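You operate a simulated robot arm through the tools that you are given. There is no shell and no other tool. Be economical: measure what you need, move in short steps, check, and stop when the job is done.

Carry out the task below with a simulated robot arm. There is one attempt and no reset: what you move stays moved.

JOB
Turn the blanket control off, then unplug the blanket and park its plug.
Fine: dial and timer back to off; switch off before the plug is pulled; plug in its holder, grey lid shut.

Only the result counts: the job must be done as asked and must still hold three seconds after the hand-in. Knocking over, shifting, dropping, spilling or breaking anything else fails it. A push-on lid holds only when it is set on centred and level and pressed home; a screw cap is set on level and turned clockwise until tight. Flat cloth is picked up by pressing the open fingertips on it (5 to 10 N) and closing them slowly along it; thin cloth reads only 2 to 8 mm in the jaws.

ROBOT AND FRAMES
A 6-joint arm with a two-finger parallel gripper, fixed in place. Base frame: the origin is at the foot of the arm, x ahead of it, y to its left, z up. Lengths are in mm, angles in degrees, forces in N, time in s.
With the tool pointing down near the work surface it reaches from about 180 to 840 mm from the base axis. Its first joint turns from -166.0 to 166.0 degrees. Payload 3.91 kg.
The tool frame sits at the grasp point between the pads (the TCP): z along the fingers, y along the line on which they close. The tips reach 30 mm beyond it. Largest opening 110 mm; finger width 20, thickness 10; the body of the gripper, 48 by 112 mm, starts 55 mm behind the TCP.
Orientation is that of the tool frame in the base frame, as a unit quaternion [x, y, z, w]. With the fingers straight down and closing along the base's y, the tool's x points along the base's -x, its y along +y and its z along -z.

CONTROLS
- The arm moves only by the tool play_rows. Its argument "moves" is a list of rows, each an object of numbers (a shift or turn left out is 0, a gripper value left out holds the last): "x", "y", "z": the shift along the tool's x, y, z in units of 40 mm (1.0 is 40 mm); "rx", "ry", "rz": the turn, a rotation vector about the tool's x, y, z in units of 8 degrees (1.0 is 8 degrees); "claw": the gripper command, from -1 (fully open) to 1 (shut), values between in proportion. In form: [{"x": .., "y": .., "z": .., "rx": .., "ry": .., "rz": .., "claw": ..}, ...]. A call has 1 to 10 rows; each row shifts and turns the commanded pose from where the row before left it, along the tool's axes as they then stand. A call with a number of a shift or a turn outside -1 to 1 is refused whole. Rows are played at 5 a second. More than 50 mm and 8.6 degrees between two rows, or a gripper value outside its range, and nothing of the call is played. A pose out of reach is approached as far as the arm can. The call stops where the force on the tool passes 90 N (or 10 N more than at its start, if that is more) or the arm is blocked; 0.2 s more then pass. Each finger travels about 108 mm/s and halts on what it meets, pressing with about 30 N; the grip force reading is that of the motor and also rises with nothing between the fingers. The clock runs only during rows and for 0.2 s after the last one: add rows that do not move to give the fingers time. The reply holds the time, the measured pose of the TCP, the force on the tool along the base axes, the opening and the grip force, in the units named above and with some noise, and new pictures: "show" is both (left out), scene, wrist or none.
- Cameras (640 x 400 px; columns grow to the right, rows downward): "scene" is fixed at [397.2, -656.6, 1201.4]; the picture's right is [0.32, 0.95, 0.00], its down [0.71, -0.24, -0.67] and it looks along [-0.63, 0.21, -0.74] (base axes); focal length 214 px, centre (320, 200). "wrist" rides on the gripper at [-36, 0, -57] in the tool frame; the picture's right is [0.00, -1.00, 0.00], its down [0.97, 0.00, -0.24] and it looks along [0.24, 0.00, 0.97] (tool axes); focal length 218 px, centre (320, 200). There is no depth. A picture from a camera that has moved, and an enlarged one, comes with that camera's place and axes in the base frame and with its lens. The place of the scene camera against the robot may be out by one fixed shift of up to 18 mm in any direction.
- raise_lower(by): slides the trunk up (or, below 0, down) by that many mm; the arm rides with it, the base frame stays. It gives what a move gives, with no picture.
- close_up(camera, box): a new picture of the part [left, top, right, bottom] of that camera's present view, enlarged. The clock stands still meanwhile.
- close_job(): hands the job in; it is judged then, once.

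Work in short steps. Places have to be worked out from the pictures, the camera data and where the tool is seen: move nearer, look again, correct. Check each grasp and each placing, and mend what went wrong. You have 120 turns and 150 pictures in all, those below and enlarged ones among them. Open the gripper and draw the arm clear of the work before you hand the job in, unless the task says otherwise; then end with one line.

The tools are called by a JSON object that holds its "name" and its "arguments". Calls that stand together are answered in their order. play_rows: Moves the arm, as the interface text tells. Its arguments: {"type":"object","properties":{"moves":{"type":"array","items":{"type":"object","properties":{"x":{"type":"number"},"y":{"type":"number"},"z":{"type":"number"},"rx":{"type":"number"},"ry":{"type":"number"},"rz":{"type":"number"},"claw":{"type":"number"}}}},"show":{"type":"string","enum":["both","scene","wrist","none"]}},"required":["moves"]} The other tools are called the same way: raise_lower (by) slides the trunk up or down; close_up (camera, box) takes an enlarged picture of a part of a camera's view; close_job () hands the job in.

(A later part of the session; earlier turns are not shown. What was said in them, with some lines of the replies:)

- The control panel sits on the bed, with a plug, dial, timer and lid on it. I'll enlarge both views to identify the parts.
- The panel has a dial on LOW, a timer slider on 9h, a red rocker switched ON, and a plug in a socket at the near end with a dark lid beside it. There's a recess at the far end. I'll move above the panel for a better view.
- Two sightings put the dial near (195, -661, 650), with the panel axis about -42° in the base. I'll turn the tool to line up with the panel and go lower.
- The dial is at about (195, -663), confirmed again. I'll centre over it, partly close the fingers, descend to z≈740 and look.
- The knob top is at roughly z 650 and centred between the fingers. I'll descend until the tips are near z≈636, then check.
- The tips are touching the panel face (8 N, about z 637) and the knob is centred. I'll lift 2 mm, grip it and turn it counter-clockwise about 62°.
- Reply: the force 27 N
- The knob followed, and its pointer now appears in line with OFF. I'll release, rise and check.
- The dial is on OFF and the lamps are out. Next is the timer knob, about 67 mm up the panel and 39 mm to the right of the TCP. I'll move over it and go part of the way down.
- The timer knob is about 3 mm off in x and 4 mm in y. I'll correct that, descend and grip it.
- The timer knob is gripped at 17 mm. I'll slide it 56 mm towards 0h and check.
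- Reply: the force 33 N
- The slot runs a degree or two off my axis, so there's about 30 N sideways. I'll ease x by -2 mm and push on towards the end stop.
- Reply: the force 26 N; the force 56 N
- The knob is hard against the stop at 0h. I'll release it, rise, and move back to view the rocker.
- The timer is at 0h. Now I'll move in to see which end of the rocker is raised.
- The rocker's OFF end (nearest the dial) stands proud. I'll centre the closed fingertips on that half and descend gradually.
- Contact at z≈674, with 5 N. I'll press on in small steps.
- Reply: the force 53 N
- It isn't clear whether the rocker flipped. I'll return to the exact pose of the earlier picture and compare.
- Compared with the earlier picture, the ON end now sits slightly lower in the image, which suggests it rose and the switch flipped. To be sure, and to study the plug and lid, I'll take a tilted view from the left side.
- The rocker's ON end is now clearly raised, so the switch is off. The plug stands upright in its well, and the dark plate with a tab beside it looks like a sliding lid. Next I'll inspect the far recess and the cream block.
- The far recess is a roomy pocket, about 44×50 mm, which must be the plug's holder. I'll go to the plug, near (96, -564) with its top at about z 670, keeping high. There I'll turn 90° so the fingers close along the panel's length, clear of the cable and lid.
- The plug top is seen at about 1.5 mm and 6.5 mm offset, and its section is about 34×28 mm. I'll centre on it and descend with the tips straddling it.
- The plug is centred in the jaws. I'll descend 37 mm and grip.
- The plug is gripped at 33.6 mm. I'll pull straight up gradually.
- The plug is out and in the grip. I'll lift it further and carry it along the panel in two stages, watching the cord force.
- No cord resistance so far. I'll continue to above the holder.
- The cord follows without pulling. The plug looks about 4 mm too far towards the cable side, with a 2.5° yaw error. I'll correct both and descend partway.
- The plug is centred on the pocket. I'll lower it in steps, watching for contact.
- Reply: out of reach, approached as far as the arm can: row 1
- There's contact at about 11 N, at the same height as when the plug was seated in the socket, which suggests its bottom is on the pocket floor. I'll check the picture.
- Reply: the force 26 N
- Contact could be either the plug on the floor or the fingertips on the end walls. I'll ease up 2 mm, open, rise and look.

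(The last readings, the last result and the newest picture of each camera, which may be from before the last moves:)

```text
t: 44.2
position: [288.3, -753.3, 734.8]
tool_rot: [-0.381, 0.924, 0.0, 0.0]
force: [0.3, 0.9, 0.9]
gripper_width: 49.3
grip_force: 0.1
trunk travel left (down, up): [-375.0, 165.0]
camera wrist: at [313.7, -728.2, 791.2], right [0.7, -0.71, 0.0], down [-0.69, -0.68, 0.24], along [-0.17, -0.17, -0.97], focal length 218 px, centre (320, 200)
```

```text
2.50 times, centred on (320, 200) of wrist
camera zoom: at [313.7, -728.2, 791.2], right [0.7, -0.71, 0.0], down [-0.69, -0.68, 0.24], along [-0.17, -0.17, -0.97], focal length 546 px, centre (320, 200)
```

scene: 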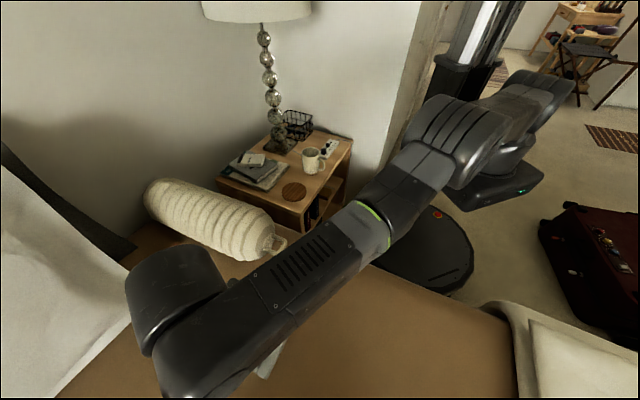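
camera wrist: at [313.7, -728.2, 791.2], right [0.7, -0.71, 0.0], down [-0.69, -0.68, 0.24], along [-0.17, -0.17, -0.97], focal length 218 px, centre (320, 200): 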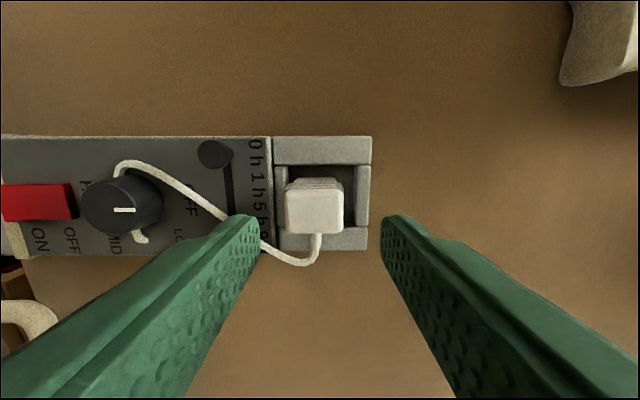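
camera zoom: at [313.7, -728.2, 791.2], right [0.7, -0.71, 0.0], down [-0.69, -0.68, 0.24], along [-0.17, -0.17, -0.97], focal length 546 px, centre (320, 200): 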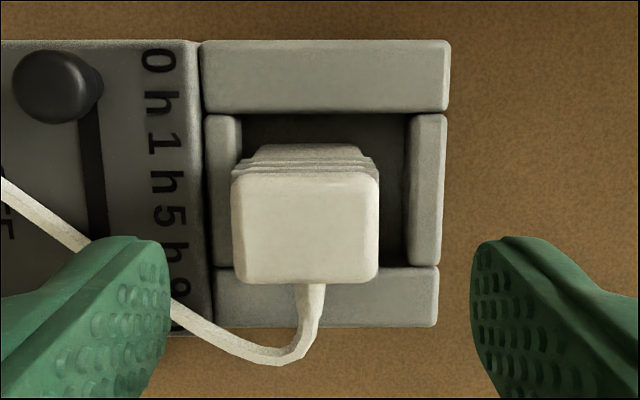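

The plug is standing in the holder pocket. I'll go back over the socket to study the dark lid.

{"name": "play_rows", "arguments": {"moves": [{"z": -0.8}, {"y": 0.9}, {"y": 0.9}, {"y": 0.9}, {"y": 0.9}, {"y": 0.9}, {"y": 0.9}, {"y": 0.9}, {}], "show": "both"}}

{"name": "close_up", "arguments": {"camera": "wrist", "box": [230, 90, 410, 250]}}

```text
t: 46.2
position: [108.5, -573.6, 765.1]
tool_rot: [-0.381, 0.925, 0.0, 0.0]
force: [-0.9, -0.4, -0.3]
gripper_width: 49.5
grip_force: 0.0
trunk travel left (down, up): [-375.0, 165.0]
camera wrist: at [133.1, -549.0, 821.9], right [0.71, -0.71, 0.0], down [-0.69, -0.68, 0.24], along [-0.17, -0.17, -0.97], focal length 218 px, centre (320, 200)
```

scene: 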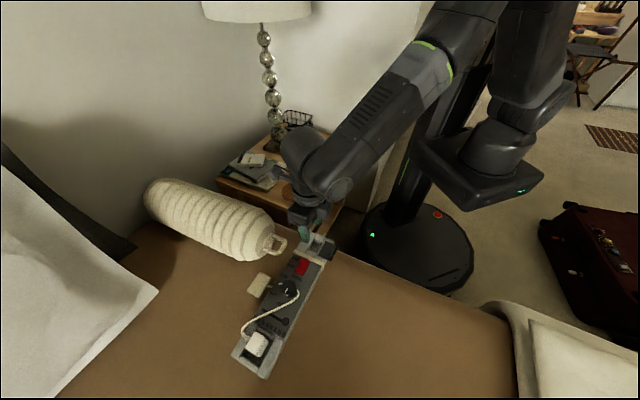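
wrist: 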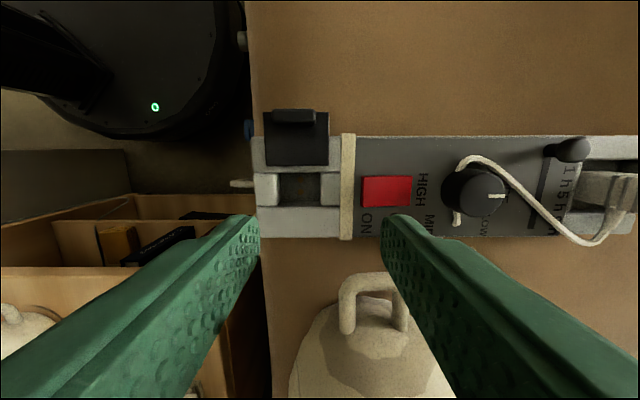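

```text
2.50 times, centred on (320, 170) of wrist
camera zoom: at [133.1, -549.0, 821.9], right [0.71, -0.71, 0.0], down [-0.69, -0.68, 0.24], along [-0.17, -0.17, -0.97], focal length 546 px, centre (320, 275)
```

zoom: 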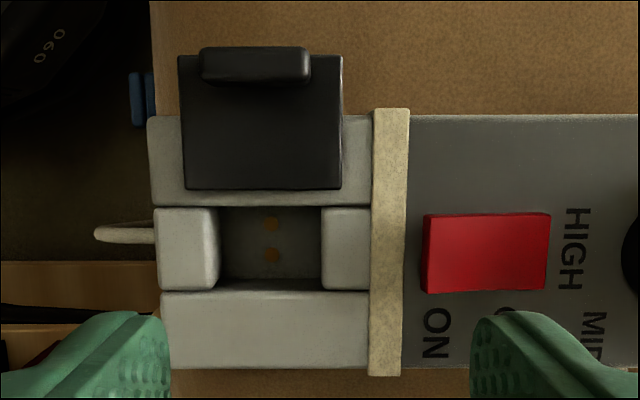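

The lid is a flat sliding plate lying over the left rail, with a ridge handle on its outer edge. The well needs it slid about 40 mm across. I'll close the fingers and place them outside the ridge.

{"name": "play_rows", "arguments": {"moves": [{"x": -0.97, "y": 0.23, "claw": 1}, {"x": -0.97, "y": 0.22}, {"z": 0.5}, {"z": 0.5}, {}], "show": "wrist"}}

```text
t: 47.4
position: [154.8, -505.2, 723.7]
tool_rot: [-0.381, 0.924, -0.001, 0.0]
force: [-0.7, -0.8, -0.2]
gripper_width: 0.0
grip_force: 29.7
trunk travel left (down, up): [-375.0, 165.0]
camera wrist: at [179.5, -479.7, 781.5], right [0.7, -0.71, 0.0], down [-0.69, -0.68, 0.24], along [-0.17, -0.17, -0.97], focal length 218 px, centre (320, 200)
```

wrist: 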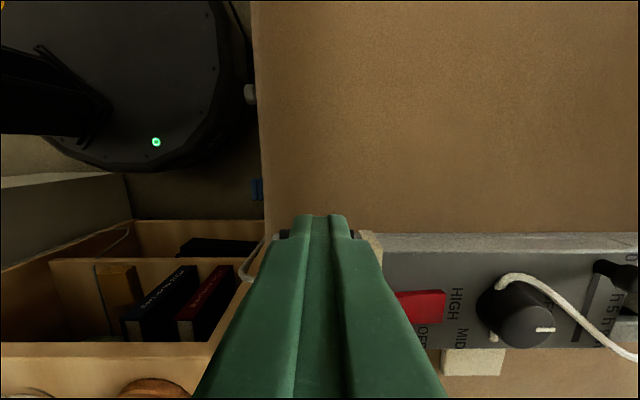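

The ridge's outer face is about 12 mm ahead and centred. I'll back off slightly, descend to tip z≈652, then push.

{"name": "play_rows", "arguments": {"moves": [{"x": -0.1, "z": 0.5}, {"z": 0.54}, {}], "show": "none"}}

{"name": "play_rows", "arguments": {"moves": [{"x": 0.15}, {"x": 0.15}, {"x": 0.15}, {"x": 0.15}, {}], "show": "wrist"}}

```text
t: 48.2
position: [157.5, -502.3, 684.6]
tool_rot: [-0.381, 0.925, 0.0, 0.0]
force: [-1.0, -0.1, 0.5]
gripper_width: 0.0
grip_force: 29.5
trunk travel left (down, up): [-375.0, 165.0]
```

```text
t: 49.4
position: [139.6, -519.5, 683.9]
tool_rot: [-0.381, 0.925, 0.0, 0.001]
force: [0.1, -0.1, 0.2]
gripper_width: 0.2
grip_force: 29.8
trunk travel left (down, up): [-375.0, 165.0]
camera wrist: at [164.1, -495.4, 740.9], right [0.7, -0.71, 0.0], down [-0.69, -0.68, 0.24], along [-0.17, -0.17, -0.97], focal length 218 px, centre (320, 200)
```

wrist: 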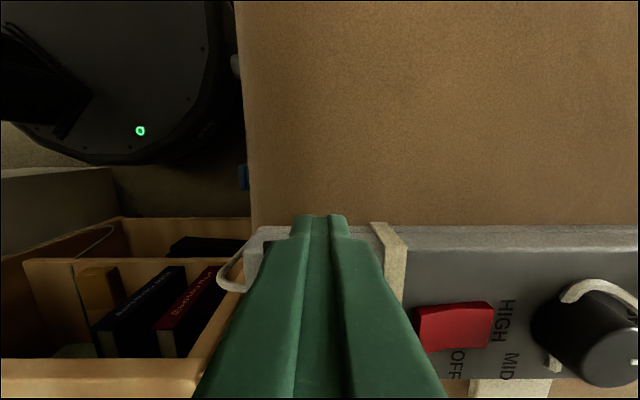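

The lid is sliding with little force, about 20 mm so far. I'll push on in small steps towards closed.

{"name": "play_rows", "arguments": {"moves": [{"x": 0.12}, {"x": 0.12}, {"x": 0.12}, {}], "show": "none"}}

{"name": "play_rows", "arguments": {"moves": [{"x": 0.08}, {}], "show": "wrist"}}

```text
t: 50.4
position: [129.5, -531.0, 683.7]
tool_rot: [-0.381, 0.924, 0.0, 0.0]
force: [0.0, 0.6, 0.4]
gripper_width: 0.0
grip_force: 30.1
trunk travel left (down, up): [-375.0, 165.0]
```

```text
t: 51.0
position: [127.9, -533.1, 684.1]
tool_rot: [-0.381, 0.924, 0.0, 0.0]
force: [0.5, 0.8, 0.5]
gripper_width: 0.0
grip_force: 30.1
trunk travel left (down, up): [-375.0, 165.0]
camera wrist: at [152.0, -508.0, 741.1], right [0.7, -0.71, 0.0], down [-0.69, -0.68, 0.24], along [-0.17, -0.17, -0.97], focal length 218 px, centre (320, 200)
```

wrist: 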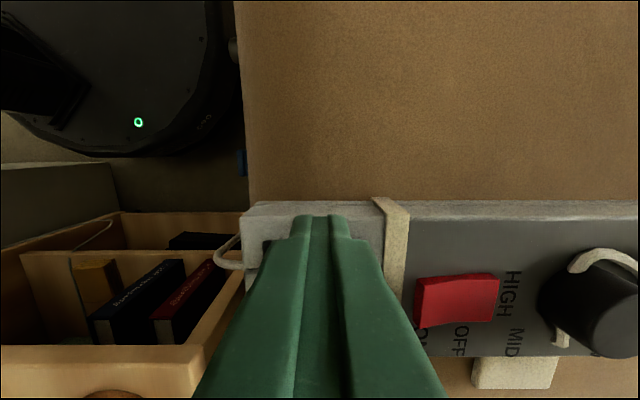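

The fingers hide the lid, so I'll back off, rise and look.

{"name": "play_rows", "arguments": {"moves": [{"x": -0.5}, {"z": -0.8}, {"z": -0.8}, {"x": 0.8, "claw": 0}, {"x": 0.6, "y": -0.4}, {}], "show": "wrist"}}

{"name": "close_up", "arguments": {"camera": "wrist", "box": [230, 90, 410, 250]}}

```text
t: 52.4
position: [111.4, -566.6, 747.5]
tool_rot: [-0.381, 0.924, 0.0, 0.0]
force: [-0.1, 0.0, -0.1]
gripper_width: 54.9
grip_force: 0.1
trunk travel left (down, up): [-375.0, 165.0]
camera wrist: at [136.8, -543.1, 803.8], right [0.71, -0.71, 0.0], down [-0.69, -0.68, 0.24], along [-0.17, -0.17, -0.97], focal length 218 px, centre (320, 200)
```

wrist: 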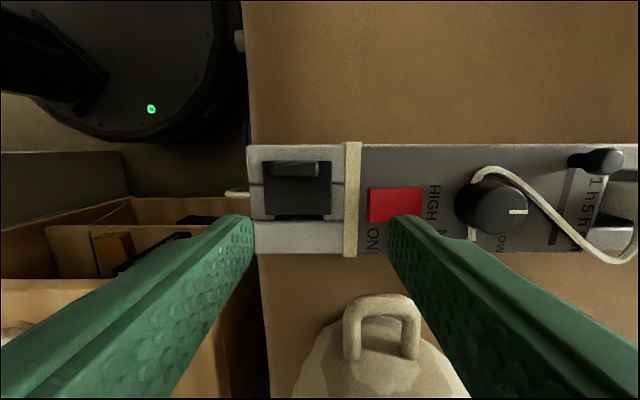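

```text
2.50 times, centred on (320, 170) of wrist
camera zoom: at [136.8, -543.1, 803.8], right [0.71, -0.71, 0.0], down [-0.69, -0.68, 0.24], along [-0.17, -0.17, -0.97], focal length 546 px, centre (320, 275)
```

zoom: 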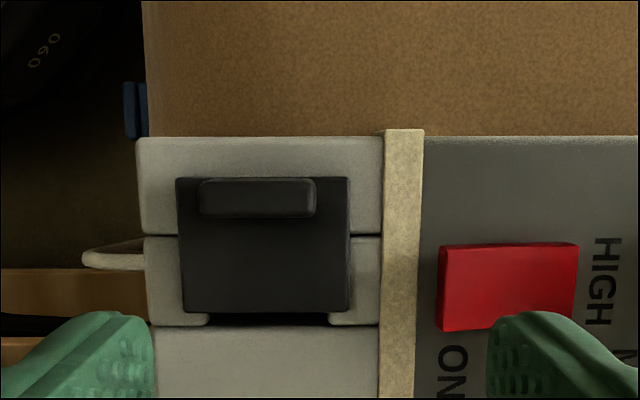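

The lid covers most of the well but needs about 11 mm more. I'll retrace to the contact point and push further.

{"name": "play_rows", "arguments": {"moves": [{"x": -0.6, "y": 0.4, "claw": 1}, {"x": -0.8}, {}, {"z": 0.8}, {"z": 0.8}, {"x": 0.4}, {"x": 0.1}, {}], "show": "none"}}

{"name": "play_rows", "arguments": {"moves": [{"x": 0.1}, {"x": 0.1}, {"x": 0.05}, {}], "show": "none"}}

```text
t: 54.2
position: [126.0, -530.8, 685.3]
tool_rot: [-0.381, 0.924, -0.001, 0.0]
force: [-0.7, -1.1, 0.3]
gripper_width: 0.0
grip_force: 29.9
trunk travel left (down, up): [-375.0, 165.0]
```

```text
t: 55.2
position: [119.1, -539.5, 683.4]
tool_rot: [-0.381, 0.925, -0.001, 0.001]
force: [-0.3, 0.5, -0.3]
gripper_width: 0.0
grip_force: 30.0
trunk travel left (down, up): [-375.0, 165.0]
```

{"name": "play_rows", "arguments": {"moves": [{"x": 0.05}, {}], "show": "none"}}

{"name": "play_rows", "arguments": {"moves": [{"x": -0.5}, {"z": -0.8}, {"z": -0.8}, {"x": 0.8, "claw": 0}, {"x": 0.6, "y": -0.4}, {}], "show": "none"}}

{"name": "close_up", "arguments": {"camera": "wrist", "box": [230, 90, 410, 250]}}

```text
t: 55.8
position: [119.5, -541.2, 685.4]
tool_rot: [-0.381, 0.925, 0.0, 0.0]
force: [-0.8, -0.5, -0.3]
gripper_width: 0.1
grip_force: 30.2
trunk travel left (down, up): [-375.0, 165.0]
```

```text
t: 57.2
position: [105.4, -577.5, 748.1]
tool_rot: [-0.381, 0.925, 0.0, 0.0]
force: [0.6, 0.2, -1.1]
gripper_width: 54.8
grip_force: 0.0
trunk travel left (down, up): [-375.0, 165.0]
```

```text
2.50 times, centred on (320, 170) of wrist
camera zoom: at [129.9, -553.0, 805.4], right [0.7, -0.71, 0.0], down [-0.69, -0.68, 0.24], along [-0.17, -0.17, -0.97], focal length 546 px, centre (320, 275)
```

zoom: 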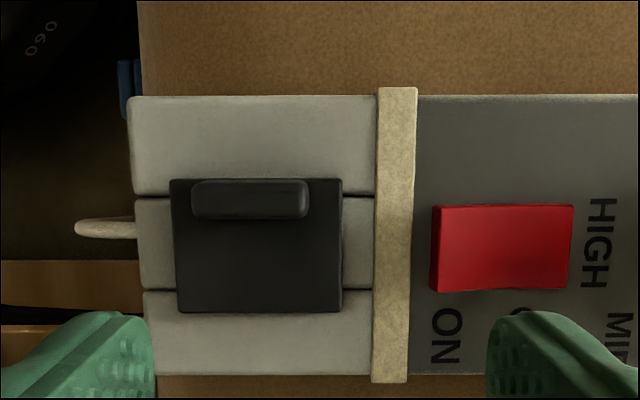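

The lid now covers the well and looks centred on it. I'll nudge it another 2–3 mm to check for an end stop.

{"name": "play_rows", "arguments": {"moves": [{"x": -0.6, "y": 0.4, "claw": 1}, {"x": -0.8}, {}, {"z": 0.8}, {"z": 0.8}, {"x": 0.4}, {"x": 0.1}, {}], "show": "none"}}

{"name": "play_rows", "arguments": {"moves": [{"x": 0.04}, {"x": 0.03}, {}], "show": "none"}}

```text
t: 59.0
position: [119.0, -541.6, 683.7]
tool_rot: [-0.381, 0.925, 0.0, 0.0]
force: [0.6, -0.1, 0.1]
gripper_width: 0.0
grip_force: 30.1
trunk travel left (down, up): [-375.0, 165.0]
```

```text
t: 59.8
position: [117.6, -541.0, 682.8]
tool_rot: [-0.381, 0.925, 0.002, 0.0]
force: [6.2, 8.0, -1.4]
gripper_width: 0.3
grip_force: 30.3
trunk travel left (down, up): [-375.0, 165.0]
```

A 10 N reaction shows the end stop. One more light nudge, then I'll retreat and check the plug in the holder.

{"name": "play_rows", "arguments": {"moves": [{"x": 0.03}, {}], "show": "none"}}

{"name": "play_rows", "arguments": {"moves": [{"x": -0.5}, {"z": -0.8}, {"z": -0.8}, {"x": -0.8, "claw": 0}, {"x": -0.8, "y": 0.8}, {"x": -0.8, "y": 0.8}, {"x": -0.8, "y": 0.8}, {}], "show": "both"}}

{"name": "close_up", "arguments": {"camera": "scene", "box": [220, 220, 350, 390]}}

```text
t: 60.4
position: [118.4, -541.5, 683.2]
tool_rot: [-0.381, 0.924, 0.001, 0.0]
force: [19.2, 18.5, -4.3]
gripper_width: 0.0
grip_force: 30.3
trunk travel left (down, up): [-375.0, 165.0]
```

```text
t: 62.2
position: [149.6, -371.6, 748.3]
tool_rot: [-0.382, 0.924, -0.001, 0.001]
force: [0.3, -0.1, 0.4]
gripper_width: 55.0
grip_force: 0.0
trunk travel left (down, up): [-375.0, 165.0]
camera wrist: at [174.9, -346.9, 805.6], right [0.7, -0.71, 0.0], down [-0.69, -0.68, 0.24], along [-0.17, -0.17, -0.97], focal length 218 px, centre (320, 200)
```

scene: 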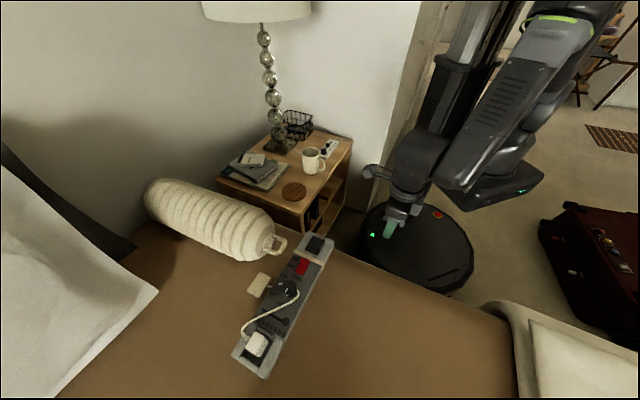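
wrist: 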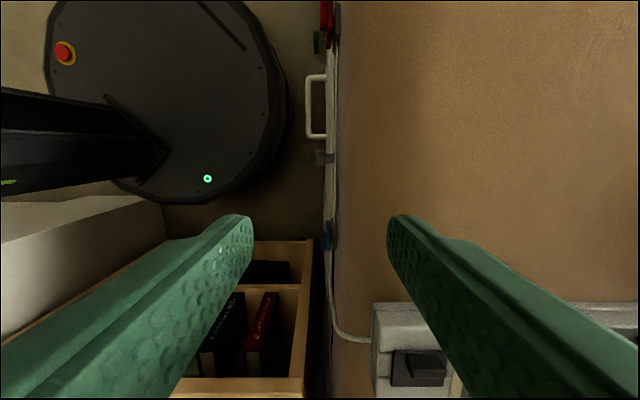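

```text
2.35 times, centred on (285, 305) of scene
camera zoom: at [397.2, -656.6, 1201.4], right [0.32, 0.95, 0.0], down [0.71, -0.24, -0.67], along [-0.63, 0.21, -0.74], focal length 505 px, centre (402, -47)
```

zoom: 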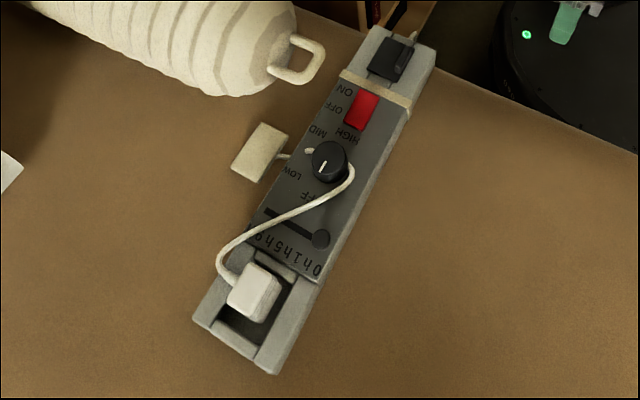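

Dial, timer, switch and lid all look right. Before handing in I'll take a tilted view of the plug in its holder to check it is seated.

{"name": "play_rows", "arguments": {"moves": [{"y": -0.92, "x": 0.25}, {"y": -0.92, "x": 0.25}, {"y": -0.92, "x": 0.25}, {"y": -0.92, "x": 0.25}, {"y": -0.92, "x": 0.25}, {"y": -0.92, "x": 0.2}, {"y": -0.92, "x": 0.2}, {"y": -0.92, "x": 0.2}, {"y": -0.92, "x": 0.2}, {"y": -0.92, "x": 0.2}], "show": "none"}}

{"name": "play_rows", "arguments": {"moves": [{"ry": 0.9}, {"ry": 0.9}, {"ry": 0.9}, {"ry": 0.9}, {"ry": 0.9}, {"ry": 0.9}, {}], "show": "wrist"}}

```text
t: 64.4
position: [350.1, -694.9, 750.1]
tool_rot: [-0.381, 0.925, 0.001, 0.0]
force: [-0.4, 0.1, 0.6]
gripper_width: 55.2
grip_force: 0.0
trunk travel left (down, up): [-375.0, 165.0]
```

```text
t: 66.0
position: [349.2, -695.7, 748.5]
tool_rot: [-0.353, 0.86, -0.14, -0.341]
force: [0.3, 0.8, -0.1]
gripper_width: 55.1
grip_force: 0.1
trunk travel left (down, up): [-375.0, 165.0]
camera wrist: at [394.1, -650.5, 765.3], right [0.71, -0.71, 0.0], down [-0.38, -0.38, 0.84], along [-0.6, -0.59, -0.54], focal length 218 px, centre (320, 200)
```

wrist: 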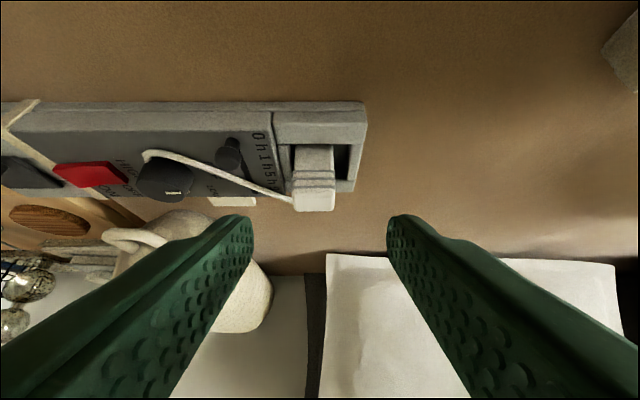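

{"name": "close_up", "arguments": {"camera": "wrist", "box": [250, 90, 390, 220]}}

```text
3.08 times, centred on (320, 155) of wrist
camera zoom: at [394.1, -650.5, 765.3], right [0.71, -0.71, 0.0], down [-0.38, -0.38, 0.84], along [-0.6, -0.59, -0.54], focal length 672 px, centre (320, 338)
```

zoom: 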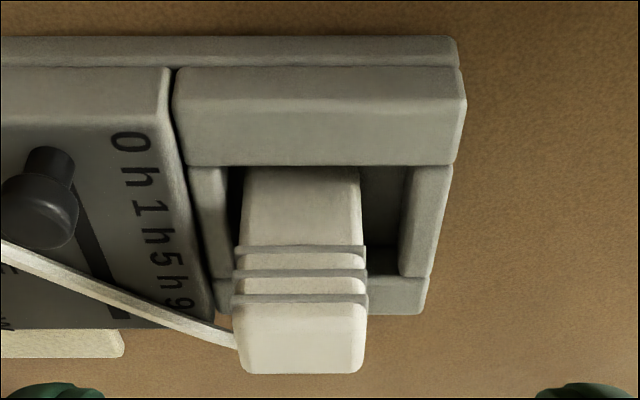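

The plug stands upright on the holder floor, with its top at about z 670, the same as when it sat in the socket. Everything is done, so I'll untilt and draw the arm clear.

{"name": "play_rows", "arguments": {"moves": [{"ry": -0.9}, {"ry": -0.9}, {"ry": -0.9}, {"ry": -0.9}, {"ry": -0.9}, {"ry": -0.9}, {"z": -0.9, "x": -0.6}, {"z": -0.9, "x": -0.6}, {"y": 0.9}, {"y": 0.9}], "show": "none"}}

{"name": "play_rows", "arguments": {"moves": [{"y": 0.9, "claw": -1}, {"y": 0.9}, {"y": 0.9}, {"y": 0.9}, {"y": 0.9}, {"y": 0.9}, {}], "show": "scene"}}

{"name": "close_up", "arguments": {"camera": "scene", "box": [220, 220, 350, 390]}}

```text
t: 68.2
position: [333.4, -608.4, 819.5]
tool_rot: [-0.383, 0.924, 0.0, 0.0]
force: [0.4, -1.0, 0.1]
gripper_width: 54.8
grip_force: 0.0
trunk travel left (down, up): [-375.0, 165.0]
```

```text
t: 69.8
position: [178.3, -457.7, 821.0]
tool_rot: [-0.38, 0.925, 0.0, 0.001]
force: [0.1, 0.7, 0.2]
gripper_width: 110.1
grip_force: 0.1
trunk travel left (down, up): [-375.0, 165.0]
```

scene: 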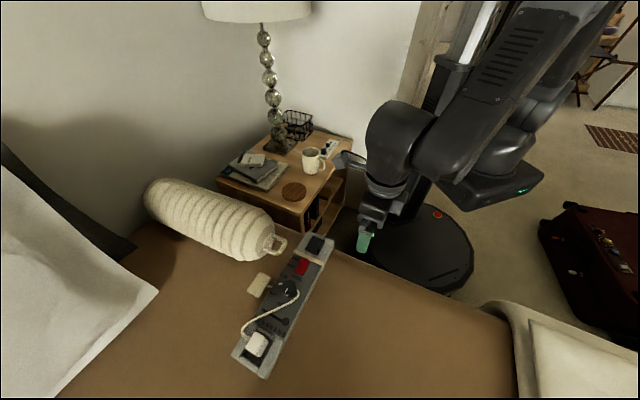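

```text
2.35 times, centred on (285, 305) of scene
camera zoom: at [397.2, -656.6, 1201.4], right [0.32, 0.95, 0.0], down [0.71, -0.24, -0.67], along [-0.63, 0.21, -0.74], focal length 505 px, centre (402, -47)
```

zoom: 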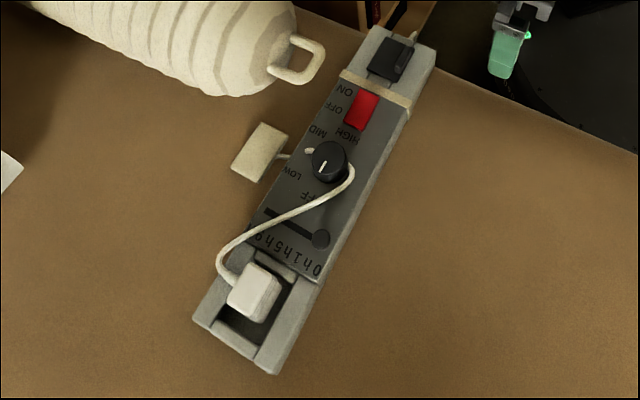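

The dial is on OFF, the timer on 0h, the switch off, the plug in its holder and the lid shut. The arm is clear and the gripper open, so I'm handing in.

{"name": "close_job", "arguments": {}}

```text
The job is handed in.
```

The dial is on OFF, the timer at 0h and the switch was off before I pulled the plug; the plug now stands in its holder, the socket lid is shut, and the job is handed in.
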